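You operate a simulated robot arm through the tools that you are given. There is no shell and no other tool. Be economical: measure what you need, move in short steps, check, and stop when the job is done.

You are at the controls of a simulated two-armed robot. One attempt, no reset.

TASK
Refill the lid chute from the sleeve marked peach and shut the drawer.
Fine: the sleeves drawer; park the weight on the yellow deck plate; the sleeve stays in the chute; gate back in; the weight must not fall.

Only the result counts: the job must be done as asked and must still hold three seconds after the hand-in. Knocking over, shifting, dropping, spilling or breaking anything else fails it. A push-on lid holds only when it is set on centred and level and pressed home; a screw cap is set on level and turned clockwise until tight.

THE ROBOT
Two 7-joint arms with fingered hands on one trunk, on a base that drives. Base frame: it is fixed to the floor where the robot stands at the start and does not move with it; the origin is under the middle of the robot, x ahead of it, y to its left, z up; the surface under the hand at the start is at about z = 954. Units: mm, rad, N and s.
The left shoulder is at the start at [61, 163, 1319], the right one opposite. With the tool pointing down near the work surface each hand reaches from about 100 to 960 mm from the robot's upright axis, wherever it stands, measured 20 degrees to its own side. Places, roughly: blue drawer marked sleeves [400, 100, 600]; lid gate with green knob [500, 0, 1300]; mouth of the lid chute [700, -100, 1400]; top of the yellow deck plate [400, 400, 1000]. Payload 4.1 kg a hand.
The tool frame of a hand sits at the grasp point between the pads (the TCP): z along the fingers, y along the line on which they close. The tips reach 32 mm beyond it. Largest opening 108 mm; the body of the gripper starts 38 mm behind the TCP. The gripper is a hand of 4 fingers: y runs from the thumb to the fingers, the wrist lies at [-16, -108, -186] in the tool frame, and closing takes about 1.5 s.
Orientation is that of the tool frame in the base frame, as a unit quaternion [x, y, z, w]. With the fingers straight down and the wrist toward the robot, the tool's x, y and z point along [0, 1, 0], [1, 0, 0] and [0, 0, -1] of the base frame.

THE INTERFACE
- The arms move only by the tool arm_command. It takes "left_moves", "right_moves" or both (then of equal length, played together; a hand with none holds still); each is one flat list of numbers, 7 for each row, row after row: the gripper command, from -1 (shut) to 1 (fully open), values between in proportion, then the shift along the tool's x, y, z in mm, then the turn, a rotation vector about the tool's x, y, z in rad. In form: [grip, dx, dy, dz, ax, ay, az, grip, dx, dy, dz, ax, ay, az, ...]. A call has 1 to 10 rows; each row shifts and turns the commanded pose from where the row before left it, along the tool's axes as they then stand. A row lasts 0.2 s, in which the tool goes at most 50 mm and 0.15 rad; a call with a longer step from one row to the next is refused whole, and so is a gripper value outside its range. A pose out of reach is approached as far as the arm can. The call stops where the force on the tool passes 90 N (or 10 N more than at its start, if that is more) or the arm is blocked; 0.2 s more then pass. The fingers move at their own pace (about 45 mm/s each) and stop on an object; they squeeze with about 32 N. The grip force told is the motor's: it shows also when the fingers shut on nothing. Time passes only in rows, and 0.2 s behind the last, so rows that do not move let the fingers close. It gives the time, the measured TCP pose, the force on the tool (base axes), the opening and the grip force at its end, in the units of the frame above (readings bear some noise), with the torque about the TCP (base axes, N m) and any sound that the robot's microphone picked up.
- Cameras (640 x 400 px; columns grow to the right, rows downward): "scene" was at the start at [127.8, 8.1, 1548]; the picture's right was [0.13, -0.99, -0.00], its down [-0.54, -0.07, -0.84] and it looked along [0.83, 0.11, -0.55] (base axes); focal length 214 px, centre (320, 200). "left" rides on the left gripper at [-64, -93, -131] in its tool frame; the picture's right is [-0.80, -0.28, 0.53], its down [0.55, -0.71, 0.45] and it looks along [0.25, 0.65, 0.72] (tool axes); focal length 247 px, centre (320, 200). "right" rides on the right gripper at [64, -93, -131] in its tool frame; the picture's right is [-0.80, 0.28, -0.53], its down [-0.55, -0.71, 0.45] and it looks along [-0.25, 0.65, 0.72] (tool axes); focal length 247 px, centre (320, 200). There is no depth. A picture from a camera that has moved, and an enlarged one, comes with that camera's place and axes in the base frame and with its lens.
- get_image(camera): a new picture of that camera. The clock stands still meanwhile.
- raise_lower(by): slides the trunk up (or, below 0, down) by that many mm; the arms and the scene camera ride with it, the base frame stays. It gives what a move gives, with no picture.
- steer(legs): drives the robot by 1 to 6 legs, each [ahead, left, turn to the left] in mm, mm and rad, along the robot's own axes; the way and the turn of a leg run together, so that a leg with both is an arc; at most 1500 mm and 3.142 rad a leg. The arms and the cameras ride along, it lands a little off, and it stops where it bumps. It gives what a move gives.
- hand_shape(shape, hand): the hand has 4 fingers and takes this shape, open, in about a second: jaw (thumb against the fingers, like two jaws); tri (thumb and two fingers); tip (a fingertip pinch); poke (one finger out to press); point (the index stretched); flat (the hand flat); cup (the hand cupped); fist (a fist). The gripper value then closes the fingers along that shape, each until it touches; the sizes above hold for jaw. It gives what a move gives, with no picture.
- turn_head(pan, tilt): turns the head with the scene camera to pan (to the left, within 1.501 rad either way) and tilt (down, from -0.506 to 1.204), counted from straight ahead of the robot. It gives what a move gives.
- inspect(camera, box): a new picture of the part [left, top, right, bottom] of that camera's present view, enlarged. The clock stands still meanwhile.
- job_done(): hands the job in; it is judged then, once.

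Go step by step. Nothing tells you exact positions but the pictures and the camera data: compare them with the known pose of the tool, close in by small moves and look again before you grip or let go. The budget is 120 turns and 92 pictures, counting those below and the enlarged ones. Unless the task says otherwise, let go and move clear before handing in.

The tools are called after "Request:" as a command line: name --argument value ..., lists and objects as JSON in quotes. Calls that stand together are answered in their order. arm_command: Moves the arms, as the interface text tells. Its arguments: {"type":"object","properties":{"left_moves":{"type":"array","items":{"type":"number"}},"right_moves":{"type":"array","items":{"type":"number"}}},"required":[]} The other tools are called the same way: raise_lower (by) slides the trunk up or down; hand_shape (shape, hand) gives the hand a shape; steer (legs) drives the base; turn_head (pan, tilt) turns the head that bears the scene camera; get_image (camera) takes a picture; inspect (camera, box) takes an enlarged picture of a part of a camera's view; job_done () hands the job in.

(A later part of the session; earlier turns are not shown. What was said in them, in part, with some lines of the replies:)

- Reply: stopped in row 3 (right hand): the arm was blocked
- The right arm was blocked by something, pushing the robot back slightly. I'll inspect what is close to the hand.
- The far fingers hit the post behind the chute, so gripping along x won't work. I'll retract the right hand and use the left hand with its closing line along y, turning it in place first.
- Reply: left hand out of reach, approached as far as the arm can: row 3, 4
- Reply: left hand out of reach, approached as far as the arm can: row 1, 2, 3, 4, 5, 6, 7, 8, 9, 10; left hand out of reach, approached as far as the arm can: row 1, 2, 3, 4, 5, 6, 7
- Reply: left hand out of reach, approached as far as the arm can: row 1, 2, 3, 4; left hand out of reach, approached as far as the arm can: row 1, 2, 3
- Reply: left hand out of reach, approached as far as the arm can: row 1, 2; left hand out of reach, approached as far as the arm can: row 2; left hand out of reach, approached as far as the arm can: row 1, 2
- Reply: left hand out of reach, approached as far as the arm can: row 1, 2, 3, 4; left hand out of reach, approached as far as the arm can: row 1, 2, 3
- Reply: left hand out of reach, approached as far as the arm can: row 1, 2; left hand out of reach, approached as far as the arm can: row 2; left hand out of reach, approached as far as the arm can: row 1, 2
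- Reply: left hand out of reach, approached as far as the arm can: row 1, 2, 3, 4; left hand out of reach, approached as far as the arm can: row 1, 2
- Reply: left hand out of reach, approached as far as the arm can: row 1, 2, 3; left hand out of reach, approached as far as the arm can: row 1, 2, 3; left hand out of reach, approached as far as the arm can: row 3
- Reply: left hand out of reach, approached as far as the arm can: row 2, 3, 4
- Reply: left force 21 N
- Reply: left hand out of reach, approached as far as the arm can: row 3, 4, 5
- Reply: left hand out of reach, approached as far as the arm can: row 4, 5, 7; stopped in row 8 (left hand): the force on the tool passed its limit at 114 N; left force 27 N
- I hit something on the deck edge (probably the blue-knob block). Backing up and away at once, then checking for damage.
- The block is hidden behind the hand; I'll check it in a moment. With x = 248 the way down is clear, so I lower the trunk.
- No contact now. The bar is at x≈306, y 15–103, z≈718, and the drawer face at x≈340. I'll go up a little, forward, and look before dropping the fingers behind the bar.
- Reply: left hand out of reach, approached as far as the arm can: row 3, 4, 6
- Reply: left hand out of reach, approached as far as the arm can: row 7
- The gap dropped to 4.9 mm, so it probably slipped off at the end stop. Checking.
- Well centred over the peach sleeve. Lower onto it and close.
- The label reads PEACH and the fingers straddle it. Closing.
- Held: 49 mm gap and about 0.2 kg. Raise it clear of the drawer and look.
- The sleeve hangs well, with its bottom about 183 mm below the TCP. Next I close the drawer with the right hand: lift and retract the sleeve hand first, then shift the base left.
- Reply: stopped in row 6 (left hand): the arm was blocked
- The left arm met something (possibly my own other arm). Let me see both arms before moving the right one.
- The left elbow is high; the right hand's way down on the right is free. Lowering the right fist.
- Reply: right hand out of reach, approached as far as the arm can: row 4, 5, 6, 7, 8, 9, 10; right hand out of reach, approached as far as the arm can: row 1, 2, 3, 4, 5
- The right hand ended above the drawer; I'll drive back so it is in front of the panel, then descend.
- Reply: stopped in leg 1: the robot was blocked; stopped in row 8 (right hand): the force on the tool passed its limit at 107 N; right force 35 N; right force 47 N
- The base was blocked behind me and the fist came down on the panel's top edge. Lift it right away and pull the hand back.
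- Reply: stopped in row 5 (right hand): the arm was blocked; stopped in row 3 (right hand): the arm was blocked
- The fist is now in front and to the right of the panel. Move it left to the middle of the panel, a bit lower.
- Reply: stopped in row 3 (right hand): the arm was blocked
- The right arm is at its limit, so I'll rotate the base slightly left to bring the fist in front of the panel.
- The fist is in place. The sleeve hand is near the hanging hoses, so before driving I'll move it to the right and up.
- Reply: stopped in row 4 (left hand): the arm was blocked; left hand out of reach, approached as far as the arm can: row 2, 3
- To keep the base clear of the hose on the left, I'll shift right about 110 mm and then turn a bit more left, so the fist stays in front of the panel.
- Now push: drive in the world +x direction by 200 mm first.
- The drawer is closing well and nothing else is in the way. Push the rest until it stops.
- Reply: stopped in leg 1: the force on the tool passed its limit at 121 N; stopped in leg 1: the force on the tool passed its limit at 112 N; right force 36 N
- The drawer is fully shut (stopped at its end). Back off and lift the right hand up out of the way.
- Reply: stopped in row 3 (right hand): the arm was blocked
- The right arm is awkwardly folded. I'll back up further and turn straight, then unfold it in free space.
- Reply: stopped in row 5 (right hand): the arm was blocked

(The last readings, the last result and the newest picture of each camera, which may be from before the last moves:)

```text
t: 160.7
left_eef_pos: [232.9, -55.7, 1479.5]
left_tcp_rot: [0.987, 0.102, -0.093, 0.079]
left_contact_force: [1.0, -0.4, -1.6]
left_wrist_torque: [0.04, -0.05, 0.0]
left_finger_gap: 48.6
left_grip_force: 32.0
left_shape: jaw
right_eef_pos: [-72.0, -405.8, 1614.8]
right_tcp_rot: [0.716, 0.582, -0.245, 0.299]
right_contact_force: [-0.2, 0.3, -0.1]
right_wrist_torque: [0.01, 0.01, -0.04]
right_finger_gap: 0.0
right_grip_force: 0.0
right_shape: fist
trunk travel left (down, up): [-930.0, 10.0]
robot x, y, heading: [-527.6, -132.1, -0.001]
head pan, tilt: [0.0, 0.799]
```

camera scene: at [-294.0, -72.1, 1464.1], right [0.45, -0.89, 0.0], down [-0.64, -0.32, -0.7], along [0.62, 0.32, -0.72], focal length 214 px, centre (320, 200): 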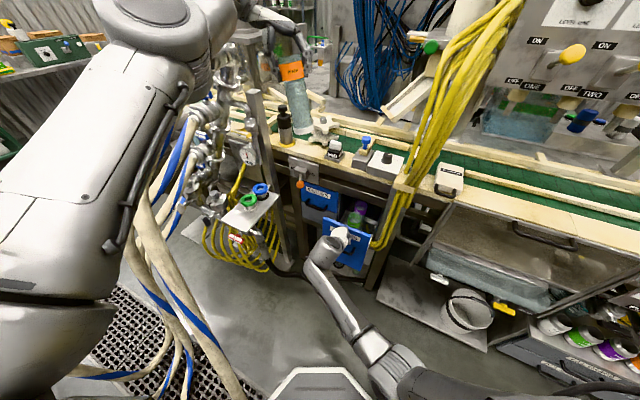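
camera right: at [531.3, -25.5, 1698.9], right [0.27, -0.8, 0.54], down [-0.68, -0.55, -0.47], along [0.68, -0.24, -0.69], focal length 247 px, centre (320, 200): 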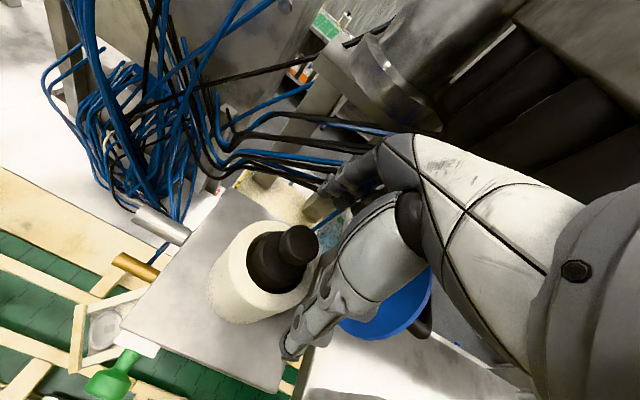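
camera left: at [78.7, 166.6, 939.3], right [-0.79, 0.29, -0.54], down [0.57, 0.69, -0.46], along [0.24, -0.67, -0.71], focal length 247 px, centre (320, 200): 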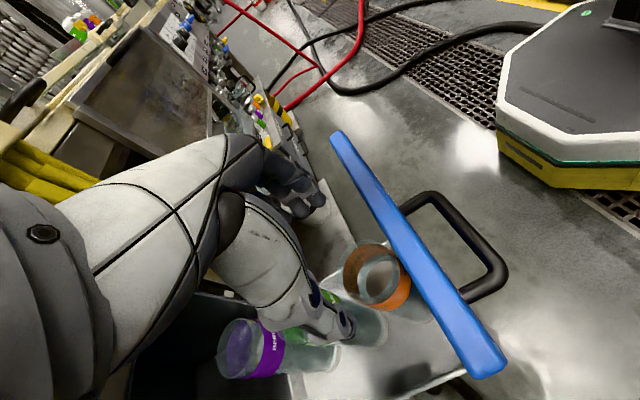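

Everything is clear. Level the sleeve hand and raise it.

Request:
arm_command --left_moves '[-1, 0, 0, 0, 0.052, 0.061, 0.067, -1, 0, 0, 0, 0.052, 0.061, 0.067, -1, 0, 0, 0, 0.052, 0.061, 0.067, -1, 0, 0, -30, 0, 0, 0, -1, 0, 0, -30, 0, 0, 0, -1, 0, 0, -30, 0, 0, 0, -1, 0, 0, -30, 0, 0, 0]'

```text
t: 162.3
left_eef_pos: [205.4, -40.6, 1578.5]
left_tcp_rot: [1.0, 0.003, -0.001, 0.003]
left_contact_force: [-0.3, 0.1, -2.2]
left_wrist_torque: [-0.03, 0.01, -0.02]
left_finger_gap: 48.6
left_grip_force: 32.2
left_shape: jaw
left hand out of reach, approached as far as the arm can: row 4, 5, 6, 7
right_eef_pos: [-71.6, -404.6, 1614.0]
right_tcp_rot: [0.716, 0.582, -0.245, 0.299]
right_contact_force: [0.4, 0.2, 0.1]
right_wrist_torque: [-0.02, -0.01, 0.01]
right_finger_gap: 0.0
right_grip_force: 0.0
right_shape: fist
trunk travel left (down, up): [-930.0, 10.0]
robot x, y, heading: [-527.9, -128.9, -0.001]
head pan, tilt: [0.0, 0.799]
```

Request:
arm_command --left_moves '[-1, -28, 0, -25, 0, 0, 0, -1, -28, 0, -25, 0, 0, 0, -1, -28, 0, -25, 0, 0, 0, -1, -28, 0, -25, 0, 0, 0]'

```text
t: 163.3
left_eef_pos: [156.2, -51.8, 1659.5]
left_tcp_rot: [1.0, 0.002, 0.026, 0.004]
left_contact_force: [-0.3, -1.5, -1.0]
left_wrist_torque: [0.03, -0.03, 0.03]
left_finger_gap: 48.7
left_grip_force: 32.0
left_shape: jaw
left hand out of reach, approached as far as the arm can: row 1, 2, 3, 4
right_eef_pos: [-75.7, -408.2, 1616.2]
right_tcp_rot: [0.717, 0.581, -0.243, 0.299]
right_contact_force: [0.1, 0.3, 0.0]
right_wrist_torque: [0.01, -0.02, 0.01]
right_finger_gap: 0.0
right_grip_force: 0.1
right_shape: fist
trunk travel left (down, up): [-930.0, 10.0]
robot x, y, heading: [-524.3, -129.0, -0.008]
head pan, tilt: [0.0, 0.799]
```

Sleeve bottom is now above the tube rim height. Retract the right fist a little, then drive toward the chute, stopping 100 mm short.

Request:
arm_command --right_moves '[0, 0, -40, 0, 0, 0, 0, 0, 0, -40, 0, 0, 0, 0]'

Request:
raise_lower --by 9

Request:
steer --legs '[[380, -38, 0]]'

Request:
turn_head --pan 0.1 --tilt 0.4

Request:
get_image --camera "scene"

```text
t: 163.9
left_eef_pos: [156.0, -47.6, 1659.9]
left_tcp_rot: [1.0, 0.004, 0.027, 0.007]
left_contact_force: [-0.3, -0.9, -1.5]
left_wrist_torque: [-0.01, -0.02, 0.01]
left_finger_gap: 48.3
left_grip_force: 31.6
left_shape: jaw
right_eef_pos: [-153.1, -396.4, 1603.1]
right_tcp_rot: [0.716, 0.582, -0.244, 0.299]
right_contact_force: [0.0, 0.0, -0.7]
right_wrist_torque: [-0.01, -0.02, 0.05]
right_finger_gap: 0.0
right_grip_force: 0.0
right_shape: fist
trunk travel left (down, up): [-930.0, 10.0]
robot x, y, heading: [-521.9, -132.8, -0.005]
head pan, tilt: [0.0, 0.799]
```

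```text
t: 164.5
left_eef_pos: [159.5, -48.9, 1669.7]
left_tcp_rot: [1.0, 0.004, 0.025, 0.007]
left_contact_force: [0.3, 0.1, -1.9]
left_wrist_torque: [0.03, 0.01, 0.0]
left_finger_gap: 48.5
left_grip_force: 31.8
left_shape: jaw
right_eef_pos: [-150.2, -396.6, 1612.9]
right_tcp_rot: [0.716, 0.582, -0.245, 0.298]
right_contact_force: [0.4, 0.0, -0.4]
right_wrist_torque: [0.02, 0.0, -0.01]
right_finger_gap: 0.1
right_grip_force: 0.0
right_shape: fist
trunk travel left (down, up): [-939.0, 1.0]
robot x, y, heading: [-524.9, -126.8, -0.006]
head pan, tilt: [0.0, 0.799]
```

```text
t: 166.9
left_eef_pos: [538.9, -83.2, 1669.9]
left_tcp_rot: [1.0, 0.006, 0.026, 0.006]
left_contact_force: [0.3, 0.6, -1.5]
left_wrist_torque: [0.02, -0.03, 0.02]
left_finger_gap: 48.5
left_grip_force: 32.0
left_shape: jaw
right_eef_pos: [232.1, -432.6, 1612.7]
right_tcp_rot: [0.715, 0.584, -0.243, 0.3]
right_contact_force: [-0.2, 0.5, 0.0]
right_wrist_torque: [-0.03, -0.03, 0.01]
right_finger_gap: 0.0
right_grip_force: 0.1
right_shape: fist
trunk travel left (down, up): [-939.0, 1.0]
robot x, y, heading: [-142.0, -162.9, 0.007]
head pan, tilt: [0.0, 0.799]
```

```text
t: 167.8
left_eef_pos: [546.6, -83.2, 1668.2]
left_tcp_rot: [1.0, 0.006, 0.026, 0.006]
left_contact_force: [-0.1, -1.0, -2.4]
left_wrist_torque: [0.01, -0.01, 0.0]
left_finger_gap: 48.5
left_grip_force: 32.1
left_shape: jaw
right_eef_pos: [237.1, -432.0, 1611.5]
right_tcp_rot: [0.714, 0.584, -0.243, 0.299]
right_contact_force: [0.2, -0.2, 0.1]
right_wrist_torque: [0.0, -0.01, 0.01]
right_finger_gap: 0.1
right_grip_force: 0.1
right_shape: fist
trunk travel left (down, up): [-939.0, 1.0]
robot x, y, heading: [-144.7, -167.3, 0.01]
head pan, tilt: [0.099, 0.4]
```

```text
5 pictures are left
camera scene: at [2.3, -158.8, 1678.0], right [0.1, -0.99, 0.0], down [-0.39, -0.04, -0.92], along [0.92, 0.09, -0.39], focal length 214 px, centre (320, 200)
```

scene: 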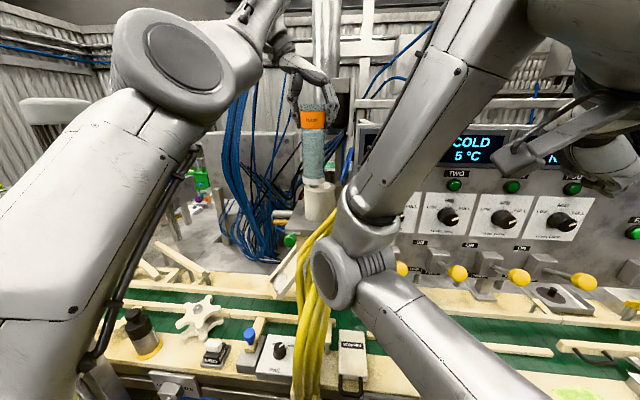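

The sleeve hangs in line with the tube, bottom about 30 mm above its rim. Drive forward the last stretch and check closely.

Request:
steer --legs '[[102, 2, -0.008]]'

Request:
arm_command --left_moves '[-1, 0, 0, 0, 0, -0.05, 0, -1, 0, 0, 0, 0, 0, 0]'

Request:
inspect --camera "scene" --box '[270, 80, 390, 240]'

```text
t: 169.0
left_eef_pos: [639.3, -89.6, 1673.1]
left_tcp_rot: [1.0, 0.002, 0.029, 0.006]
left_contact_force: [0.1, -0.2, -1.5]
left_wrist_torque: [0.04, -0.05, 0.02]
left_finger_gap: 48.6
left_grip_force: 32.2
left_shape: jaw
right_eef_pos: [327.3, -435.6, 1613.5]
right_tcp_rot: [0.718, 0.58, -0.243, 0.299]
right_contact_force: [-0.3, -0.8, 0.7]
right_wrist_torque: [0.01, -0.03, 0.04]
right_finger_gap: 0.0
right_grip_force: 0.0
right_shape: fist
trunk travel left (down, up): [-939.0, 1.0]
robot x, y, heading: [-39.6, -163.8, -0.004]
head pan, tilt: [0.099, 0.4]
```

```text
t: 169.6
left_eef_pos: [643.1, -84.1, 1678.1]
left_tcp_rot: [0.999, 0.011, 0.028, 0.015]
left_contact_force: [-0.6, -0.2, -1.9]
left_wrist_torque: [-0.01, -0.02, 0.03]
left_finger_gap: 48.5
left_grip_force: 32.0
left_shape: jaw
left hand out of reach, approached as far as the arm can: row 1
right_eef_pos: [331.0, -434.6, 1613.6]
right_tcp_rot: [0.718, 0.58, -0.243, 0.299]
right_contact_force: [-0.8, -0.2, 0.8]
right_wrist_torque: [-0.01, -0.01, -0.02]
right_finger_gap: 0.0
right_grip_force: 0.0
right_shape: fist
trunk travel left (down, up): [-939.0, 1.0]
robot x, y, heading: [-38.1, -165.0, -0.0]
head pan, tilt: [0.099, 0.4]
```

```text
2.50 times, centred on (330, 160) of scene
camera zoom: at [98.1, -158.4, 1678.8], right [0.09, -1.0, 0.0], down [-0.38, -0.04, -0.92], along [0.92, 0.09, -0.39], focal length 536 px, centre (295, 300)
```

zoom: 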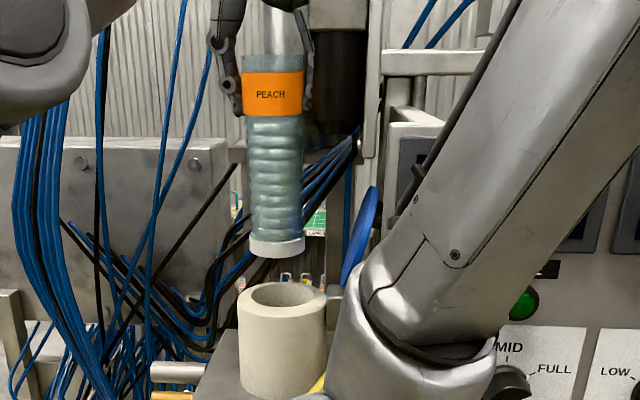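

A superb view: the sleeve is centred to within a few mm laterally (needs −4 mm in y), with ~6 mm clearance. I'll lower slightly, take out the remaining pitch and centre it at (657, −88).

Request:
arm_command --left_moves '[-1, 0, 0, 25, 0, 0, 0, -1, 7, 2, 0, 0.015, -0.056, 0, -1, 7, 2, 0, 0, 0, 0, -1, 0, 0, 0, 0, 0, 0]'

```text
t: 170.6
left_eef_pos: [653.4, -84.8, 1663.4]
left_tcp_rot: [1.0, 0.008, 0.016, 0.013]
left_contact_force: [0.3, 0.8, -2.1]
left_wrist_torque: [-0.05, 0.0, -0.01]
left_finger_gap: 48.5
left_grip_force: 31.9
left_shape: jaw
left hand out of reach, approached as far as the arm can: row 1, 2, 3
right_eef_pos: [340.0, -434.0, 1610.7]
right_tcp_rot: [0.717, 0.581, -0.245, 0.297]
right_contact_force: [0.2, -0.7, 0.4]
right_wrist_torque: [-0.01, 0.0, -0.04]
right_finger_gap: 0.2
right_grip_force: 0.0
right_shape: fist
trunk travel left (down, up): [-939.0, 1.0]
robot x, y, heading: [-40.4, -164.1, -0.01]
head pan, tilt: [0.099, 0.4]
```

Request:
arm_command --left_moves '[-1, 0, 5, 8, 0, 0, 0, -1, 0, 0, 8, 0, -0.03, 0, -1, 0, 0, 0, 0, 0, 0]'

Request:
raise_lower --by -15

Request:
inspect --camera "scene" --box '[280, 120, 360, 240]'

```text
t: 171.4
left_eef_pos: [656.0, -95.2, 1646.4]
left_tcp_rot: [1.0, 0.002, 0.0, 0.009]
left_contact_force: [0.1, 0.3, -2.7]
left_wrist_torque: [0.0, -0.01, -0.02]
left_finger_gap: 48.6
left_grip_force: 32.2
left_shape: jaw
right_eef_pos: [337.8, -432.9, 1612.4]
right_tcp_rot: [0.717, 0.581, -0.245, 0.297]
right_contact_force: [0.9, 0.4, 0.0]
right_wrist_torque: [-0.01, 0.0, 0.01]
right_finger_gap: 0.1
right_grip_force: 0.1
right_shape: fist
trunk travel left (down, up): [-939.0, 1.0]
robot x, y, heading: [-38.2, -164.9, -0.005]
head pan, tilt: [0.099, 0.4]
```

```text
t: 172.0
left_eef_pos: [656.2, -94.2, 1630.5]
left_tcp_rot: [1.0, 0.001, -0.002, 0.008]
left_contact_force: [0.3, 0.2, -2.1]
left_wrist_torque: [0.02, 0.0, 0.04]
left_finger_gap: 48.6
left_grip_force: 31.8
left_shape: jaw
right_eef_pos: [338.1, -433.0, 1596.4]
right_tcp_rot: [0.717, 0.581, -0.244, 0.298]
right_contact_force: [0.4, -0.5, 0.5]
right_wrist_torque: [0.01, 0.05, 0.0]
right_finger_gap: 0.0
right_grip_force: 0.0
right_shape: fist
trunk travel left (down, up): [-924.0, 16.0]
robot x, y, heading: [-38.8, -170.4, -0.006]
head pan, tilt: [0.099, 0.4]
```

```text
3.33 times, centred on (320, 180) of scene
camera zoom: at [105.7, -157.8, 1663.0], right [0.09, -1.0, 0.0], down [-0.39, -0.04, -0.92], along [0.92, 0.09, -0.39], focal length 715 px, centre (320, 267)
```

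zoom: 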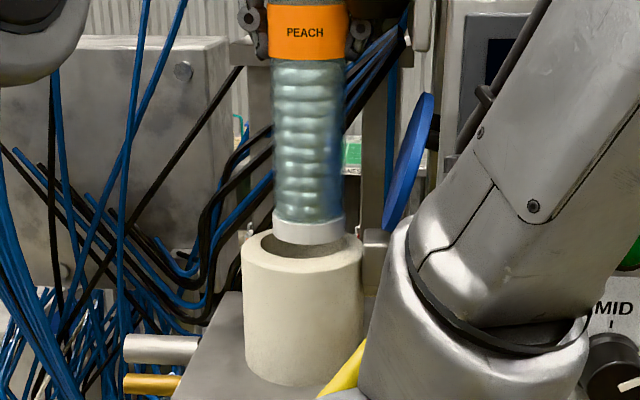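

Nearly there: shift 6 mm to +y, and it is centred; then lower into the bore in small steps watching the force.

Request:
arm_command --left_moves '[-1, 1, -6, 0, 0, 0, 0, -1, 0, 0, 0, 0, 0, 0]'

Request:
raise_lower --by -18

Request:
raise_lower --by -10

```text
t: 172.6
left_eef_pos: [656.8, -88.5, 1630.1]
left_tcp_rot: [1.0, 0.001, -0.001, 0.009]
left_contact_force: [-0.4, 0.3, -1.6]
left_wrist_torque: [0.0, -0.02, 0.01]
left_finger_gap: 48.6
left_grip_force: 32.0
left_shape: jaw
right_eef_pos: [338.7, -433.3, 1596.0]
right_tcp_rot: [0.717, 0.58, -0.245, 0.298]
right_contact_force: [-0.1, -0.3, -0.4]
right_wrist_torque: [0.02, 0.01, -0.03]
right_finger_gap: 0.3
right_grip_force: 0.0
right_shape: fist
trunk travel left (down, up): [-924.0, 16.0]
robot x, y, heading: [-35.4, -167.6, -0.01]
head pan, tilt: [0.099, 0.4]
```

```text
t: 173.3
left_eef_pos: [651.6, -90.3, 1617.3]
left_tcp_rot: [1.0, 0.002, 0.003, 0.01]
left_contact_force: [5.7, 0.6, 24.9]
left_wrist_torque: [0.01, -0.14, -0.01]
left_finger_gap: 49.6
left_grip_force: 32.4
left_shape: jaw
right_eef_pos: [332.6, -432.5, 1580.2]
right_tcp_rot: [0.717, 0.58, -0.244, 0.298]
right_contact_force: [0.5, 0.2, 0.2]
right_wrist_torque: [0.02, -0.01, 0.02]
right_finger_gap: 0.0
right_grip_force: 0.1
right_shape: fist
trunk travel left (down, up): [-906.0, 34.0]
robot x, y, heading: [-36.5, -165.0, -0.007]
head pan, tilt: [0.099, 0.4]
```

```text
t: 173.8
left_eef_pos: [650.9, -89.2, 1606.4]
left_tcp_rot: [1.0, 0.001, 0.001, 0.009]
left_contact_force: [5.2, 1.5, 38.5]
left_wrist_torque: [-0.02, -0.09, 0.02]
left_finger_gap: 51.6
left_grip_force: 31.7
left_shape: jaw
right_eef_pos: [331.5, -434.6, 1569.5]
right_tcp_rot: [0.718, 0.58, -0.243, 0.299]
right_contact_force: [-1.4, -0.1, -0.5]
right_wrist_torque: [0.0, -0.01, -0.01]
right_finger_gap: 0.0
right_grip_force: 0.1
right_shape: fist
trunk travel left (down, up): [-896.0, 44.0]
robot x, y, heading: [-39.2, -163.8, -0.009]
head pan, tilt: [0.099, 0.4]
```

It is resting on the near side of the rim (the torque points to contact at −x). Raise, shift forward 7 mm, and retry gently.

Request:
raise_lower --by 24

Request:
arm_command --left_moves '[-1, 7, 0, 0, 0, 0, 0, -1, 0, 0, 0, 0, 0, 0]'

Request:
get_image --camera "left"

```text
t: 174.5
left_eef_pos: [653.1, -89.3, 1627.5]
left_tcp_rot: [1.0, 0.0, -0.001, 0.007]
left_contact_force: [0.7, 0.2, -0.5]
left_wrist_torque: [0.0, -0.03, -0.01]
left_finger_gap: 49.6
left_grip_force: 33.0
left_shape: jaw
right_eef_pos: [333.8, -434.1, 1593.5]
right_tcp_rot: [0.717, 0.58, -0.244, 0.299]
right_contact_force: [0.1, -0.2, -1.1]
right_wrist_torque: [0.0, 0.0, 0.02]
right_finger_gap: 0.2
right_grip_force: 0.2
right_shape: fist
trunk travel left (down, up): [-920.0, 20.0]
robot x, y, heading: [-36.6, -166.9, -0.001]
head pan, tilt: [0.099, 0.4]
```

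```text
t: 175.1
left_eef_pos: [662.7, -82.8, 1633.6]
left_tcp_rot: [1.0, 0.012, 0.007, 0.018]
left_contact_force: [-0.7, -0.2, -2.4]
left_wrist_torque: [0.01, -0.04, 0.0]
left_finger_gap: 50.1
left_grip_force: 32.1
left_shape: jaw
left hand out of reach, approached as far as the arm can: row 1
right_eef_pos: [336.3, -433.2, 1592.8]
right_tcp_rot: [0.717, 0.582, -0.244, 0.297]
right_contact_force: [0.5, 0.3, -0.1]
right_wrist_torque: [-0.01, 0.04, 0.02]
right_finger_gap: 0.1
right_grip_force: 0.1
right_shape: fist
trunk travel left (down, up): [-920.0, 20.0]
robot x, y, heading: [-37.2, -167.9, -0.005]
head pan, tilt: [0.099, 0.4]
```

```text
2 pictures are left
camera left: at [594.8, 13.8, 1761.4], right [-0.8, 0.24, -0.55], down [0.54, 0.7, -0.47], along [0.28, -0.67, -0.69], focal length 247 px, centre (320, 200)
```

left: 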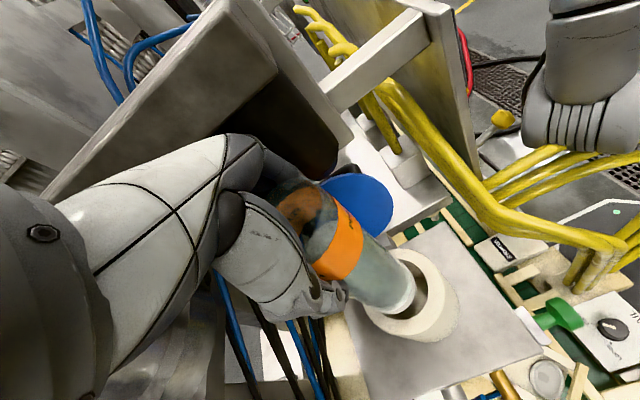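

The hand camera shows the cap over the bore. Lower again and read the force/torque.

Request:
raise_lower --by -14

Request:
raise_lower --by -8

```text
t: 175.8
left_eef_pos: [664.3, -82.5, 1617.6]
left_tcp_rot: [1.0, 0.012, 0.007, 0.018]
left_contact_force: [-0.3, 0.1, -2.3]
left_wrist_torque: [-0.01, -0.02, -0.03]
left_finger_gap: 49.9
left_grip_force: 31.6
left_shape: jaw
right_eef_pos: [337.5, -433.6, 1578.1]
right_tcp_rot: [0.717, 0.58, -0.245, 0.298]
right_contact_force: [-0.1, 0.8, -0.2]
right_wrist_torque: [-0.01, -0.01, 0.01]
right_finger_gap: 0.0
right_grip_force: 0.1
right_shape: fist
trunk travel left (down, up): [-906.0, 34.0]
robot x, y, heading: [-39.9, -166.5, -0.002]
head pan, tilt: [0.099, 0.4]
```

```text
t: 176.3
left_eef_pos: [663.8, -83.7, 1611.0]
left_tcp_rot: [1.0, 0.012, 0.006, 0.018]
left_contact_force: [0.0, 0.3, -2.3]
left_wrist_torque: [0.01, 0.0, -0.02]
left_finger_gap: 49.9
left_grip_force: 31.9
left_shape: jaw
right_eef_pos: [339.0, -432.7, 1571.2]
right_tcp_rot: [0.717, 0.581, -0.245, 0.298]
right_contact_force: [0.2, -0.1, -0.2]
right_wrist_torque: [0.01, 0.01, -0.03]
right_finger_gap: 0.0
right_grip_force: 0.0
right_shape: fist
trunk travel left (down, up): [-898.0, 42.0]
robot x, y, heading: [-37.0, -165.3, -0.008]
head pan, tilt: [0.099, 0.4]
```

Request:
raise_lower --by -8

Request:
raise_lower --by -6

```text
t: 176.9
left_eef_pos: [663.1, -83.3, 1603.1]
left_tcp_rot: [1.0, 0.013, 0.006, 0.018]
left_contact_force: [-0.2, 0.4, -1.0]
left_wrist_torque: [-0.01, 0.0, 0.01]
left_finger_gap: 50.0
left_grip_force: 31.9
left_shape: jaw
right_eef_pos: [338.4, -432.2, 1562.5]
right_tcp_rot: [0.717, 0.581, -0.245, 0.298]
right_contact_force: [0.1, 0.1, -0.8]
right_wrist_torque: [0.01, 0.0, -0.03]
right_finger_gap: 0.2
right_grip_force: 0.0
right_shape: fist
trunk travel left (down, up): [-890.0, 50.0]
robot x, y, heading: [-39.4, -166.8, -0.008]
head pan, tilt: [0.099, 0.4]
```

```text
t: 177.4
left_eef_pos: [663.9, -84.0, 1597.2]
left_tcp_rot: [1.0, 0.012, 0.008, 0.018]
left_contact_force: [-0.4, -0.3, -1.3]
left_wrist_torque: [0.02, 0.01, 0.0]
left_finger_gap: 50.0
left_grip_force: 31.9
left_shape: jaw
right_eef_pos: [338.2, -433.2, 1556.3]
right_tcp_rot: [0.716, 0.581, -0.246, 0.298]
right_contact_force: [0.9, 0.4, 0.4]
right_wrist_torque: [0.01, 0.0, 0.01]
right_finger_gap: 0.1
right_grip_force: 0.1
right_shape: fist
trunk travel left (down, up): [-884.0, 56.0]
robot x, y, heading: [-37.9, -167.3, -0.003]
head pan, tilt: [0.099, 0.4]
```

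No contact force, so it is entering the bore. Continue downward in steps.

Request:
raise_lower --by -12

Request:
raise_lower --by -15

Request:
raise_lower --by -15

```text
t: 178.1
left_eef_pos: [664.2, -83.5, 1585.2]
left_tcp_rot: [1.0, 0.013, 0.007, 0.018]
left_contact_force: [0.6, -0.3, -2.2]
left_wrist_torque: [0.01, 0.0, 0.0]
left_finger_gap: 50.0
left_grip_force: 32.5
left_shape: jaw
right_eef_pos: [337.7, -433.8, 1544.3]
right_tcp_rot: [0.717, 0.581, -0.245, 0.298]
right_contact_force: [-0.4, 0.5, -0.8]
right_wrist_torque: [-0.01, -0.03, 0.0]
right_finger_gap: 0.0
right_grip_force: 0.0
right_shape: fist
trunk travel left (down, up): [-872.0, 68.0]
robot x, y, heading: [-36.4, -167.3, -0.002]
head pan, tilt: [0.099, 0.4]
```

```text
t: 178.7
left_eef_pos: [663.4, -84.3, 1569.5]
left_tcp_rot: [1.0, 0.012, 0.007, 0.018]
left_contact_force: [0.5, 0.4, -0.6]
left_wrist_torque: [0.01, 0.03, -0.03]
left_finger_gap: 50.0
left_grip_force: 31.9
left_shape: jaw
right_eef_pos: [338.1, -434.3, 1528.8]
right_tcp_rot: [0.717, 0.581, -0.245, 0.298]
right_contact_force: [-0.2, -0.8, -0.4]
right_wrist_torque: [-0.03, 0.03, 0.03]
right_finger_gap: 0.0
right_grip_force: 0.0
right_shape: fist
trunk travel left (down, up): [-857.0, 83.0]
robot x, y, heading: [-40.2, -166.8, -0.005]
head pan, tilt: [0.099, 0.4]
```

```text
t: 179.3
left_eef_pos: [663.5, -83.5, 1555.8]
left_tcp_rot: [1.0, 0.012, 0.007, 0.016]
left_contact_force: [-0.3, 0.4, -1.7]
left_wrist_torque: [0.01, 0.0, -0.01]
left_finger_gap: 49.9
left_grip_force: 32.1
left_shape: jaw
right_eef_pos: [338.6, -434.0, 1515.7]
right_tcp_rot: [0.717, 0.581, -0.245, 0.298]
right_contact_force: [-0.2, -0.1, 0.5]
right_wrist_torque: [-0.02, 0.01, 0.0]
right_finger_gap: 0.0
right_grip_force: 0.0
right_shape: fist
trunk travel left (down, up): [-842.0, 98.0]
robot x, y, heading: [-40.4, -166.7, -0.007]
head pan, tilt: [0.099, 0.4]
```

Request:
raise_lower --by -15

Request:
raise_lower --by -12

Request:
raise_lower --by -10

```text
t: 179.9
left_eef_pos: [663.2, -84.0, 1540.9]
left_tcp_rot: [1.0, 0.013, 0.007, 0.018]
left_contact_force: [-1.1, -1.3, -2.0]
left_wrist_torque: [-0.01, 0.0, 0.01]
left_finger_gap: 50.0
left_grip_force: 32.2
left_shape: jaw
right_eef_pos: [337.7, -434.5, 1498.1]
right_tcp_rot: [0.717, 0.581, -0.245, 0.299]
right_contact_force: [-0.2, 0.1, -0.4]
right_wrist_torque: [0.0, -0.03, -0.03]
right_finger_gap: 0.0
right_grip_force: 0.0
right_shape: fist
trunk travel left (down, up): [-827.0, 113.0]
robot x, y, heading: [-38.5, -167.9, -0.005]
head pan, tilt: [0.099, 0.4]
```

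```text
t: 180.5
left_eef_pos: [664.1, -84.0, 1528.8]
left_tcp_rot: [1.0, 0.012, 0.007, 0.017]
left_contact_force: [-0.3, 0.1, -1.9]
left_wrist_torque: [0.02, -0.01, 0.0]
left_finger_gap: 50.2
left_grip_force: 31.8
left_shape: jaw
right_eef_pos: [337.6, -434.8, 1488.4]
right_tcp_rot: [0.717, 0.581, -0.245, 0.298]
right_contact_force: [-0.3, -0.4, -0.5]
right_wrist_torque: [0.02, -0.01, -0.01]
right_finger_gap: 0.1
right_grip_force: 0.0
right_shape: fist
trunk travel left (down, up): [-815.0, 125.0]
robot x, y, heading: [-36.3, -171.6, -0.002]
head pan, tilt: [0.099, 0.4]
```

```text
t: 181.1
left_eef_pos: [662.5, -84.6, 1517.2]
left_tcp_rot: [1.0, 0.013, 0.007, 0.017]
left_contact_force: [0.1, 0.4, -0.9]
left_wrist_torque: [0.03, 0.01, 0.04]
left_finger_gap: 49.7
left_grip_force: 32.2
left_shape: jaw
right_eef_pos: [337.7, -433.3, 1478.7]
right_tcp_rot: [0.717, 0.58, -0.245, 0.298]
right_contact_force: [0.6, -0.2, 0.5]
right_wrist_torque: [0.0, -0.02, 0.01]
right_finger_gap: 0.1
right_grip_force: 0.1
right_shape: fist
trunk travel left (down, up): [-805.0, 135.0]
robot x, y, heading: [-38.1, -166.7, -0.007]
head pan, tilt: [0.099, 0.4]
```

Request:
raise_lower --by -6

Request:
raise_lower --by -6

Request:
raise_lower --by -5

```text
t: 181.7
left_eef_pos: [663.5, -85.0, 1513.3]
left_tcp_rot: [1.0, 0.012, 0.007, 0.017]
left_contact_force: [0.4, -0.9, -1.1]
left_wrist_torque: [0.03, 0.0, 0.05]
left_finger_gap: 49.9
left_grip_force: 31.4
left_shape: jaw
right_eef_pos: [337.2, -434.3, 1471.4]
right_tcp_rot: [0.716, 0.581, -0.246, 0.298]
right_contact_force: [0.2, -0.9, -0.2]
right_wrist_torque: [0.0, -0.01, -0.04]
right_finger_gap: 0.0
right_grip_force: 0.1
right_shape: fist
trunk travel left (down, up): [-799.0, 141.0]
robot x, y, heading: [-36.4, -165.2, -0.005]
head pan, tilt: [0.099, 0.4]
```

```text
t: 182.2
left_eef_pos: [660.8, -84.0, 1509.9]
left_tcp_rot: [1.0, 0.012, 0.01, 0.019]
left_contact_force: [5.6, 0.0, 24.0]
left_wrist_torque: [0.01, -0.17, -0.02]
left_finger_gap: 50.5
left_grip_force: 31.3
left_shape: jaw
right_eef_pos: [334.8, -434.3, 1466.4]
right_tcp_rot: [0.717, 0.581, -0.244, 0.299]
right_contact_force: [-0.6, -0.1, 0.1]
right_wrist_torque: [-0.01, 0.0, 0.02]
right_finger_gap: 0.0
right_grip_force: 0.1
right_shape: fist
trunk travel left (down, up): [-793.0, 147.0]
robot x, y, heading: [-40.8, -167.7, -0.005]
head pan, tilt: [0.099, 0.4]
```

```text
t: 182.8
left_eef_pos: [656.6, -86.1, 1508.2]
left_tcp_rot: [1.0, 0.012, 0.013, 0.019]
left_contact_force: [11.2, 0.6, 57.7]
left_wrist_torque: [-0.12, -0.37, -0.07]
left_finger_gap: 53.0
left_grip_force: 31.7
left_shape: jaw
right_eef_pos: [332.2, -434.8, 1462.4]
right_tcp_rot: [0.718, 0.58, -0.243, 0.298]
right_contact_force: [-0.7, 0.0, 0.6]
right_wrist_torque: [-0.01, 0.0, -0.01]
right_finger_gap: 0.0
right_grip_force: 0.1
right_shape: fist
trunk travel left (down, up): [-788.0, 152.0]
robot x, y, heading: [-40.1, -166.0, -0.005]
head pan, tilt: [0.099, 0.4]
```

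Seated on the bottom (firm 58 N at the expected depth). Relieve, open moderately (blue disc nearby), and rise with the trunk.

Request:
raise_lower --by 6

Request:
arm_command --left_moves '[0.05, 0, 0, 0, 0, 0, 0, 0.2, 0, 0, 0, 0, 0, 0, 0.2, 0, 0, 0, 0, 0, 0, 0.2, 0, 0, 0, 0, 0, 0]'

Request:
raise_lower --by 20

Request:
inspect --camera "scene" --box '[260, 100, 380, 280]'

```text
t: 183.3
left_eef_pos: [659.3, -84.4, 1509.3]
left_tcp_rot: [1.0, 0.013, 0.008, 0.018]
left_contact_force: [7.4, -0.2, 32.0]
left_wrist_torque: [-0.21, -0.14, -0.03]
left_finger_gap: 53.0
left_grip_force: 32.2
left_shape: jaw
right_eef_pos: [334.4, -435.2, 1466.7]
right_tcp_rot: [0.717, 0.581, -0.244, 0.298]
right_contact_force: [0.2, 0.6, 0.1]
right_wrist_torque: [0.0, -0.01, 0.0]
right_finger_gap: 0.0
right_grip_force: 0.1
right_shape: fist
trunk travel left (down, up): [-794.0, 146.0]
robot x, y, heading: [-38.4, -168.2, -0.009]
head pan, tilt: [0.099, 0.4]
```

```text
t: 184.3
left_eef_pos: [663.5, -84.3, 1507.0]
left_tcp_rot: [1.0, 0.013, 0.005, 0.018]
left_contact_force: [-0.9, -0.5, 0.1]
left_wrist_torque: [0.05, 0.03, 0.0]
left_finger_gap: 64.4
left_grip_force: 0.0
left_shape: jaw
right_eef_pos: [338.6, -434.2, 1466.9]
right_tcp_rot: [0.717, 0.58, -0.245, 0.298]
right_contact_force: [0.6, 0.0, -0.4]
right_wrist_torque: [-0.01, -0.01, 0.0]
right_finger_gap: 0.4
right_grip_force: 0.0
right_shape: fist
trunk travel left (down, up): [-794.0, 146.0]
robot x, y, heading: [-41.2, -166.8, -0.009]
head pan, tilt: [0.099, 0.4]
```

```text
t: 185.0
left_eef_pos: [662.1, -83.2, 1528.7]
left_tcp_rot: [1.0, 0.012, 0.007, 0.018]
left_contact_force: [0.6, 0.5, 0.2]
left_wrist_torque: [0.01, 0.0, 0.0]
left_finger_gap: 64.6
left_grip_force: 0.1
left_shape: jaw
right_eef_pos: [335.6, -433.4, 1486.4]
right_tcp_rot: [0.717, 0.58, -0.244, 0.299]
right_contact_force: [-0.2, -0.2, -0.8]
right_wrist_torque: [0.01, -0.02, 0.01]
right_finger_gap: 0.1
right_grip_force: 0.1
right_shape: fist
trunk travel left (down, up): [-814.0, 126.0]
robot x, y, heading: [-39.0, -169.4, -0.003]
head pan, tilt: [0.099, 0.4]
```

```text
2.22 times, centred on (320, 190) of scene
camera zoom: at [104.2, -158.3, 1553.2], right [0.09, -1.0, 0.0], down [-0.39, -0.04, -0.92], along [0.92, 0.09, -0.39], focal length 477 px, centre (320, 222)
```

zoom: 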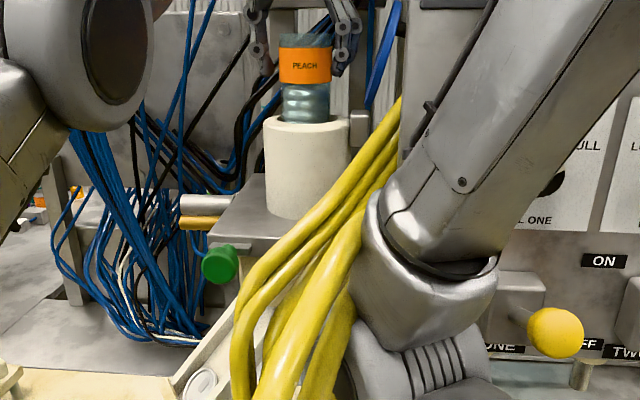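

The PEACH sleeve stands upright in the chute. "Gate back in" implies cycling the gate so the lids can drop, so next I rise clear of the sleeve and move the left hand over the green knob, at about (507, −20, 1334).

Request:
raise_lower --by 70

Request:
steer --legs '[[-155, 63, 0]]'

Request:
raise_lower --by -200

```text
t: 186.1
left_eef_pos: [662.5, -83.6, 1597.8]
left_tcp_rot: [1.0, 0.013, 0.007, 0.018]
left_contact_force: [-0.6, -0.2, -0.1]
left_wrist_torque: [0.0, -0.02, 0.0]
left_finger_gap: 64.4
left_grip_force: 0.1
left_shape: jaw
right_eef_pos: [336.8, -434.2, 1556.5]
right_tcp_rot: [0.717, 0.581, -0.245, 0.298]
right_contact_force: [0.4, -0.5, 0.6]
right_wrist_torque: [0.01, -0.04, -0.01]
right_finger_gap: 0.0
right_grip_force: 0.0
right_shape: fist
trunk travel left (down, up): [-884.0, 56.0]
robot x, y, heading: [-37.2, -165.0, -0.009]
head pan, tilt: [0.099, 0.4]
```

```text
t: 187.5
left_eef_pos: [511.1, -21.8, 1594.1]
left_tcp_rot: [1.0, 0.012, 0.005, 0.018]
left_contact_force: [0.5, -0.7, 0.5]
left_wrist_torque: [0.05, 0.02, 0.0]
left_finger_gap: 64.7
left_grip_force: 0.2
left_shape: jaw
right_eef_pos: [185.7, -370.0, 1555.2]
right_tcp_rot: [0.717, 0.58, -0.246, 0.297]
right_contact_force: [-0.1, 0.1, -1.4]
right_wrist_torque: [-0.02, -0.01, -0.03]
right_finger_gap: 0.0
right_grip_force: 0.1
right_shape: fist
trunk travel left (down, up): [-884.0, 56.0]
robot x, y, heading: [-190.7, -98.5, -0.008]
head pan, tilt: [0.099, 0.4]
```

```text
t: 189.7
left_eef_pos: [506.5, -20.9, 1396.2]
left_tcp_rot: [1.0, 0.011, 0.007, 0.018]
left_contact_force: [0.7, -0.3, -0.6]
left_wrist_torque: [0.05, 0.02, -0.03]
left_finger_gap: 64.5
left_grip_force: 0.1
left_shape: jaw
right_eef_pos: [180.4, -369.9, 1356.5]
right_tcp_rot: [0.718, 0.58, -0.245, 0.298]
right_contact_force: [0.2, 0.2, 0.4]
right_wrist_torque: [0.04, -0.03, 0.03]
right_finger_gap: 0.0
right_grip_force: 0.1
right_shape: fist
trunk travel left (down, up): [-684.0, 256.0]
robot x, y, heading: [-193.7, -100.2, -0.006]
head pan, tilt: [0.099, 0.4]
```

Hovering just above the knob. Using the last picture to check the alignment.

Request:
inspect --camera "left" --box '[230, 160, 490, 370]'

```text
1.90 times, centred on (360, 265) of left
camera zoom: at [439.1, 77.2, 1525.4], right [-0.8, 0.25, -0.55], down [0.54, 0.7, -0.47], along [0.27, -0.67, -0.69], focal length 470 px, centre (244, 76)
```

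zoom: 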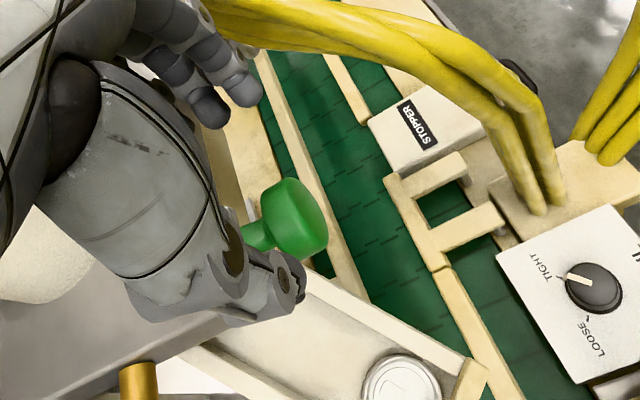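

The knob head is at about (513, −17, 1332). Small shift in y, then lower onto it stepwise.

Request:
arm_command --left_moves '[0.25, 1, -4, 0, 0, 0, 0, 0.25, 0, 0, 0, 0, 0, 0]'

Request:
raise_lower --by -30

Request:
raise_lower --by -22

```text
t: 190.3
left_eef_pos: [506.6, -16.0, 1396.7]
left_tcp_rot: [1.0, 0.012, 0.007, 0.017]
left_contact_force: [-0.3, 0.5, 0.5]
left_wrist_torque: [0.03, 0.02, -0.02]
left_finger_gap: 67.0
left_grip_force: 0.0
left_shape: jaw
right_eef_pos: [180.5, -369.9, 1357.2]
right_tcp_rot: [0.718, 0.58, -0.245, 0.297]
right_contact_force: [-0.1, 0.5, -0.6]
right_wrist_torque: [-0.01, -0.01, 0.05]
right_finger_gap: 0.0
right_grip_force: 0.1
right_shape: fist
trunk travel left (down, up): [-684.0, 256.0]
robot x, y, heading: [-192.1, -100.8, -0.009]
head pan, tilt: [0.099, 0.4]
```

```text
t: 191.0
left_eef_pos: [507.3, -16.0, 1367.0]
left_tcp_rot: [1.0, 0.012, 0.007, 0.018]
left_contact_force: [0.1, -0.1, -0.5]
left_wrist_torque: [0.03, -0.04, -0.03]
left_finger_gap: 67.0
left_grip_force: 0.0
left_shape: jaw
right_eef_pos: [178.8, -369.9, 1327.3]
right_tcp_rot: [0.718, 0.58, -0.246, 0.297]
right_contact_force: [0.9, 0.9, 0.3]
right_wrist_torque: [-0.01, 0.01, 0.03]
right_finger_gap: 0.0
right_grip_force: 0.1
right_shape: fist
trunk travel left (down, up): [-654.0, 286.0]
robot x, y, heading: [-194.5, -100.6, -0.007]
head pan, tilt: [0.099, 0.4]
```

```text
t: 191.7
left_eef_pos: [506.4, -16.8, 1345.4]
left_tcp_rot: [1.0, 0.011, 0.007, 0.018]
left_contact_force: [-1.0, -0.4, -0.4]
left_wrist_torque: [0.01, -0.03, 0.02]
left_finger_gap: 67.2
left_grip_force: 0.0
left_shape: jaw
right_eef_pos: [180.6, -370.7, 1307.0]
right_tcp_rot: [0.718, 0.58, -0.244, 0.298]
right_contact_force: [-0.3, -0.1, 1.1]
right_wrist_torque: [-0.01, -0.03, 0.02]
right_finger_gap: 0.0
right_grip_force: 0.1
right_shape: fist
trunk travel left (down, up): [-632.0, 308.0]
robot x, y, heading: [-194.2, -99.1, -0.009]
head pan, tilt: [0.099, 0.4]
```

No contact going down. Close on the knob.

Request:
arm_command --left_moves '[-1, 0, 0, 0, 0, 0, 0, -1, 0, 0, 0, 0, 0, 0, -1, 0, 0, 0, 0, 0, 0, -1, 0, 0, 0, 0, 0, 0, -1, 0, 0, 0, 0, 0, 0, -1, 0, 0, 0, 0, 0, 0]'

```text
t: 193.1
left_eef_pos: [507.4, -13.9, 1344.6]
left_tcp_rot: [1.0, 0.013, 0.007, 0.018]
left_contact_force: [-4.1, 5.0, -7.6]
left_wrist_torque: [0.09, 0.02, -0.21]
left_finger_gap: 14.1
left_grip_force: 32.2
left_shape: jaw
right_eef_pos: [180.4, -368.2, 1304.5]
right_tcp_rot: [0.717, 0.581, -0.245, 0.298]
right_contact_force: [0.3, -0.4, 0.0]
right_wrist_torque: [-0.02, 0.02, -0.02]
right_finger_gap: 0.1
right_grip_force: 0.1
right_shape: fist
trunk travel left (down, up): [-632.0, 308.0]
robot x, y, heading: [-193.6, -102.2, -0.009]
head pan, tilt: [0.099, 0.4]
```

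The knob is gripped (forces show contact). Pull the gate by driving straight back 40 mm, then check.

Request:
steer --legs '[[-40, 0, 0]]'

```text
t: 194.0
left_eef_pos: [466.4, -20.6, 1345.6]
left_tcp_rot: [1.0, 0.009, 0.008, 0.019]
left_contact_force: [-0.7, -12.7, -0.7]
left_wrist_torque: [-0.29, 0.0, -0.14]
left_finger_gap: 10.0
left_grip_force: 32.4
left_shape: jaw
right_eef_pos: [140.0, -372.4, 1304.6]
right_tcp_rot: [0.718, 0.579, -0.245, 0.297]
right_contact_force: [-0.4, 0.7, 0.4]
right_wrist_torque: [-0.01, -0.01, -0.01]
right_finger_gap: 0.0
right_grip_force: 0.0
right_shape: fist
trunk travel left (down, up): [-632.0, 308.0]
robot x, y, heading: [-234.0, -103.5, -0.011]
head pan, tilt: [0.099, 0.4]
```

Still holding (sideways force shows the knob is in the grip). Continue pulling another 40 mm with a small sideways correction.

Request:
steer --legs '[[-40, 5, 0]]'

```text
t: 194.9
left_eef_pos: [434.0, -13.8, 1341.9]
left_tcp_rot: [1.0, 0.01, 0.004, 0.018]
left_contact_force: [0.1, 0.3, -0.8]
left_wrist_torque: [-0.01, 0.04, -0.01]
left_finger_gap: 8.2
left_grip_force: 32.3
left_shape: jaw
right_eef_pos: [105.7, -365.9, 1302.0]
right_tcp_rot: [0.717, 0.58, -0.247, 0.296]
right_contact_force: [1.1, -0.3, 0.3]
right_wrist_torque: [-0.02, 0.02, -0.02]
right_finger_gap: 0.0
right_grip_force: 0.1
right_shape: fist
trunk travel left (down, up): [-632.0, 308.0]
robot x, y, heading: [-273.6, -99.2, -0.008]
head pan, tilt: [0.099, 0.4]
```

Request:
arm_command --left_moves '[-1, 0, 0, 0, 0, 0, 0, -1, 0, 0, 0, 0, 0, 0]'

```text
t: 195.5
left_eef_pos: [428.8, -14.0, 1344.9]
left_tcp_rot: [1.0, 0.009, 0.006, 0.018]
left_contact_force: [-0.2, -0.1, 0.2]
left_wrist_torque: [0.02, -0.02, -0.01]
left_finger_gap: 8.2
left_grip_force: 31.8
left_shape: jaw
right_eef_pos: [102.6, -365.1, 1303.7]
right_tcp_rot: [0.718, 0.579, -0.245, 0.297]
right_contact_force: [0.2, -0.6, 0.6]
right_wrist_torque: [0.0, 0.0, 0.02]
right_finger_gap: 0.0
right_grip_force: 0.0
right_shape: fist
trunk travel left (down, up): [-632.0, 308.0]
robot x, y, heading: [-272.0, -98.5, -0.01]
head pan, tilt: [0.099, 0.4]
```

It probably slipped off part-way. I'll reopen, go forward further so the fingers reach behind the knob's head, regrip and pull again.

Request:
arm_command --left_moves '[0.25, 0, 0, 0, 0, 0, 0, 0.25, 0, 0, 0, 0, 0, 0, 0.25, 0, 0, 0, 0, 0, 0, 0.25, 0, 0, 0, 0, 0, 0]'

Request:
steer --legs '[[62, -1, 0]]'

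Request:
arm_command --left_moves '[-1, 0, 0, 4, 0, 0, 0, -1, 0, 0, 0, 0, 0, 0, -1, 0, 0, 0, 0, 0, 0, -1, 0, 0, 0, 0, 0, 0, -1, 0, 0, 0, 0, 0, 0, -1, 0, 0, 0, 0, 0, 0]'

```text
t: 196.5
left_eef_pos: [427.8, -7.1, 1346.0]
left_tcp_rot: [1.0, 0.011, 0.007, 0.019]
left_contact_force: [1.5, 20.0, 4.6]
left_wrist_torque: [-0.02, -0.04, 0.16]
left_finger_gap: 57.9
left_grip_force: 0.1
left_shape: jaw
right_eef_pos: [101.6, -359.8, 1306.9]
right_tcp_rot: [0.717, 0.58, -0.246, 0.299]
right_contact_force: [0.2, 0.6, 0.0]
right_wrist_torque: [0.0, 0.03, 0.01]
right_finger_gap: 0.0
right_grip_force: 0.0
right_shape: fist
trunk travel left (down, up): [-632.0, 308.0]
robot x, y, heading: [-273.5, -94.2, -0.008]
head pan, tilt: [0.099, 0.4]
```

```text
t: 197.5
left_eef_pos: [489.8, -14.4, 1346.0]
left_tcp_rot: [1.0, 0.01, 0.007, 0.018]
left_contact_force: [0.4, 0.3, -0.1]
left_wrist_torque: [0.0, 0.02, 0.02]
left_finger_gap: 67.2
left_grip_force: 0.0
left_shape: jaw
right_eef_pos: [163.8, -366.9, 1304.9]
right_tcp_rot: [0.718, 0.58, -0.245, 0.297]
right_contact_force: [0.4, -0.3, -0.9]
right_wrist_torque: [-0.01, 0.01, -0.03]
right_finger_gap: 0.0
right_grip_force: 0.0
right_shape: fist
trunk travel left (down, up): [-632.0, 308.0]
robot x, y, heading: [-207.2, -100.1, -0.006]
head pan, tilt: [0.099, 0.4]
```

```text
t: 198.9
left_eef_pos: [494.3, -12.2, 1337.5]
left_tcp_rot: [1.0, 0.011, 0.004, 0.018]
left_contact_force: [2.0, 5.5, -17.1]
left_wrist_torque: [0.11, -0.05, 0.01]
left_finger_gap: 6.4
left_grip_force: 31.9
left_shape: jaw
right_eef_pos: [168.3, -365.6, 1304.1]
right_tcp_rot: [0.717, 0.58, -0.247, 0.298]
right_contact_force: [0.0, -0.5, -0.3]
right_wrist_torque: [-0.03, -0.03, 0.0]
right_finger_gap: 0.1
right_grip_force: 0.0
right_shape: fist
trunk travel left (down, up): [-632.0, 308.0]
robot x, y, heading: [-211.5, -97.1, -0.009]
head pan, tilt: [0.099, 0.4]
```

It closed on something thin with clear reaction force — the stem behind the head. Pull back 45 mm.

Request:
steer --legs '[[-45, 1, 0]]'

```text
t: 199.7
left_eef_pos: [490.1, -10.2, 1331.8]
left_tcp_rot: [0.999, 0.022, 0.015, 0.023]
left_contact_force: [51.5, 3.5, -6.0]
left_wrist_torque: [0.06, -0.5, 0.21]
left_finger_gap: 7.3
left_grip_force: 32.1
left_shape: jaw
right_eef_pos: [153.5, -366.2, 1300.1]
right_tcp_rot: [0.716, 0.581, -0.249, 0.295]
right_contact_force: [0.1, 0.6, 0.9]
right_wrist_torque: [0.02, 0.0, -0.01]
right_finger_gap: 0.3
right_grip_force: 0.0
right_shape: fist
trunk travel left (down, up): [-632.0, 308.0]
robot x, y, heading: [-236.9, -95.1, -0.008]
head pan, tilt: [0.099, 0.4]
stopped in leg 1: the force on the tool passed its limit at 107 N (the readings are from after the stop); the commanded pose is now the measured one
```

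The gate is at its out-stop (107 N resistance with the hook behind the head), so it's fully open. Now ease off, open, retreat in front of the knob and close the hand to push it back in.

Request:
steer --legs '[[22, 4, 0]]'

Request:
arm_command --left_moves '[0.1, 0, 0, 0, 0, 0, 0, 0.1, 0, 0, 0, 0, 0, 0, 0.1, 0, 0, 0, 0, 0, 0, 0.1, 0, 0, 0, 0, 0, 0]'

Request:
steer --legs '[[-85, 3, 0]]'

```text
t: 200.5
left_eef_pos: [503.4, -9.2, 1336.5]
left_tcp_rot: [0.999, 0.018, 0.014, 0.022]
left_contact_force: [-1.1, -5.4, -45.0]
left_wrist_torque: [0.46, 0.02, -0.03]
left_finger_gap: 4.9
left_grip_force: 32.2
left_shape: jaw
right_eef_pos: [168.7, -363.4, 1301.9]
right_tcp_rot: [0.718, 0.58, -0.247, 0.295]
right_contact_force: [0.0, -0.2, 0.0]
right_wrist_torque: [0.02, -0.02, 0.01]
right_finger_gap: 0.0
right_grip_force: 0.0
right_shape: fist
trunk travel left (down, up): [-632.0, 308.0]
robot x, y, heading: [-211.3, -92.8, -0.009]
head pan, tilt: [0.099, 0.4]
```

```text
t: 201.5
left_eef_pos: [495.0, -7.9, 1340.0]
left_tcp_rot: [0.999, 0.018, 0.017, 0.023]
left_contact_force: [0.2, 0.4, -0.2]
left_wrist_torque: [-0.01, 0.01, 0.01]
left_finger_gap: 58.6
left_grip_force: 0.1
left_shape: jaw
right_eef_pos: [162.0, -361.4, 1304.4]
right_tcp_rot: [0.718, 0.58, -0.245, 0.297]
right_contact_force: [-0.7, -0.4, -0.5]
right_wrist_torque: [0.01, -0.01, -0.01]
right_finger_gap: 0.0
right_grip_force: 0.1
right_shape: fist
trunk travel left (down, up): [-632.0, 308.0]
robot x, y, heading: [-212.2, -92.5, -0.008]
head pan, tilt: [0.099, 0.4]
```

```text
t: 202.6
left_eef_pos: [410.8, -1.1, 1338.6]
left_tcp_rot: [0.999, 0.02, 0.016, 0.023]
left_contact_force: [0.8, 9.9, 1.0]
left_wrist_torque: [0.04, -0.04, 0.2]
left_finger_gap: 55.2
left_grip_force: 0.1
left_shape: jaw
right_eef_pos: [76.0, -356.2, 1304.6]
right_tcp_rot: [0.718, 0.579, -0.245, 0.299]
right_contact_force: [-0.9, 0.0, 0.3]
right_wrist_torque: [-0.02, -0.01, -0.01]
right_finger_gap: 0.1
right_grip_force: 0.1
right_shape: fist
trunk travel left (down, up): [-632.0, 308.0]
robot x, y, heading: [-295.2, -95.1, -0.012]
head pan, tilt: [0.099, 0.4]
```

Close the hand, centre it on the knob line, and push forward until the gate stops.

Request:
arm_command --left_moves '[-1, 0, 0, 0, 0, 0, 0, -1, 0, 0, 0, 0, 0, 0, -1, 0, 0, 0, 0, 0, 0, -1, 0, 0, 0, 0, 0, 0, -1, 0, 6, 0, 0, 0, 0, -1, 0, 6, 0, 0, 0, 0]'

Request:
steer --legs '[[60, 0, 0]]'

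Request:
steer --legs '[[40, 0, 0]]'

```text
t: 204.0
left_eef_pos: [409.6, -14.8, 1340.9]
left_tcp_rot: [0.999, 0.02, 0.016, 0.022]
left_contact_force: [-0.2, 3.4, 1.3]
left_wrist_torque: [-0.05, 0.0, 0.05]
left_finger_gap: 0.2
left_grip_force: 31.9
left_shape: jaw
right_eef_pos: [76.8, -358.3, 1305.2]
right_tcp_rot: [0.718, 0.58, -0.245, 0.297]
right_contact_force: [-0.1, 0.3, -0.4]
right_wrist_torque: [-0.02, 0.0, 0.0]
right_finger_gap: 0.3
right_grip_force: 0.1
right_shape: fist
trunk travel left (down, up): [-632.0, 308.0]
robot x, y, heading: [-297.5, -90.6, -0.011]
head pan, tilt: [0.099, 0.4]
```

```text
t: 205.0
left_eef_pos: [472.2, -16.8, 1339.3]
left_tcp_rot: [0.999, 0.019, 0.015, 0.021]
left_contact_force: [-11.2, -1.4, 4.8]
left_wrist_torque: [-0.11, -0.04, -0.21]
left_finger_gap: 0.1
left_grip_force: 32.3
left_shape: jaw
right_eef_pos: [139.7, -359.9, 1303.0]
right_tcp_rot: [0.717, 0.58, -0.246, 0.297]
right_contact_force: [1.4, 0.0, -0.2]
right_wrist_torque: [0.0, 0.05, -0.09]
right_finger_gap: 0.0
right_grip_force: 0.0
right_shape: fist
trunk travel left (down, up): [-632.0, 308.0]
robot x, y, heading: [-239.0, -88.9, -0.007]
head pan, tilt: [0.099, 0.4]
```

```text
t: 205.9
left_eef_pos: [477.9, -17.3, 1348.7]
left_tcp_rot: [1.0, 0.009, 0.007, 0.017]
left_contact_force: [-41.6, -0.8, 3.5]
left_wrist_torque: [-0.03, 0.59, -0.43]
left_finger_gap: 0.0
left_grip_force: 31.8
left_shape: jaw
right_eef_pos: [154.1, -357.9, 1307.7]
right_tcp_rot: [0.719, 0.579, -0.242, 0.3]
right_contact_force: [0.0, -0.4, 0.0]
right_wrist_torque: [0.01, -0.02, 0.0]
right_finger_gap: 0.0
right_grip_force: 0.1
right_shape: fist
trunk travel left (down, up): [-632.0, 308.0]
robot x, y, heading: [-207.6, -90.7, -0.006]
head pan, tilt: [0.099, 0.4]
stopped in leg 1: the force on the tool passed its limit at 112 N (the readings are from after the stop); the commanded pose is now the measured one
```

The gate is firmly home (112 N stop at the knob's original position, 60+ mm of travel pushed back). Withdraw straight back, well clear.

Request:
steer --legs '[[-60, 4, 0], [-120, 10, 0]]'

Request:
arm_command --left_moves '[-1, 0, 0, 0, 0, 0, 0, -1, 0, 0, 0, 0, 0, 0]'

```text
t: 207.7
left_eef_pos: [313.2, -1.0, 1340.2]
left_tcp_rot: [1.0, 0.011, 0.004, 0.017]
left_contact_force: [0.3, -0.6, 0.8]
left_wrist_torque: [0.0, 0.0, 0.01]
left_finger_gap: 0.2
left_grip_force: 32.1
left_shape: jaw
right_eef_pos: [-12.7, -344.3, 1304.2]
right_tcp_rot: [0.718, 0.58, -0.246, 0.296]
right_contact_force: [-0.2, 0.2, -0.4]
right_wrist_torque: [-0.01, -0.01, 0.01]
right_finger_gap: 0.0
right_grip_force: 0.1
right_shape: fist
trunk travel left (down, up): [-632.0, 308.0]
robot x, y, heading: [-387.1, -75.3, -0.008]
head pan, tilt: [0.099, 0.4]
```

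```text
t: 208.3
left_eef_pos: [312.7, -0.5, 1341.5]
left_tcp_rot: [1.0, 0.011, 0.005, 0.017]
left_contact_force: [-0.4, -0.2, -0.2]
left_wrist_torque: [0.01, -0.01, -0.03]
left_finger_gap: 0.0
left_grip_force: 32.1
left_shape: jaw
right_eef_pos: [-11.7, -344.6, 1304.2]
right_tcp_rot: [0.718, 0.58, -0.244, 0.298]
right_contact_force: [-0.3, -0.2, -0.2]
right_wrist_torque: [0.0, 0.0, 0.03]
right_finger_gap: 0.0
right_grip_force: 0.1
right_shape: fist
trunk travel left (down, up): [-632.0, 308.0]
robot x, y, heading: [-385.3, -76.5, -0.007]
head pan, tilt: [0.099, 0.4]
```

Both hands are clear, the weight was upright on the yellow plate when last seen, the PEACH sleeve is in the chute, the gate is pushed home and the drawer is shut. Handing in.

Request:
job_done

```text
The job is handed in.
```

I've handed the job in. The PEACH sleeve is standing in the lid chute, the sleeves drawer is shut and the weight is parked on the yellow deck plate. I pulled the gate out to its stop and pushed it back in.

I had no pictures left at the end, so four things are judged from force and position readings or not seen again:

- **Gate:** it stopped solidly at 112 N, close to where its knob started, so I take it to be fully in. I never saw it closed.
- **Sleeve and lids:** the sleeve was upright before I worked the gate. I did not see it, or whether the lids dropped, afterwards.
- **Drawer:** it stopped hard at over 100 N at about its original closed position. I have no close-up of it shut.
- **Weight:** it was upright on the plate when last seen, just before I put the sleeve in.

I also bumped some things along the way:

- **Deck edge:** the left hand hit something there with 114 N, probably the block with the blue knob. The knob looked upright in later pictures.
- **Drawer panel:** the right fist pressed on its top edge with 107 N.
- **Pipes, ring table and yellow cables:** the left arm touched the pipework and the small table with the rings, and brushed the yellow cables. I did not see any of them move.
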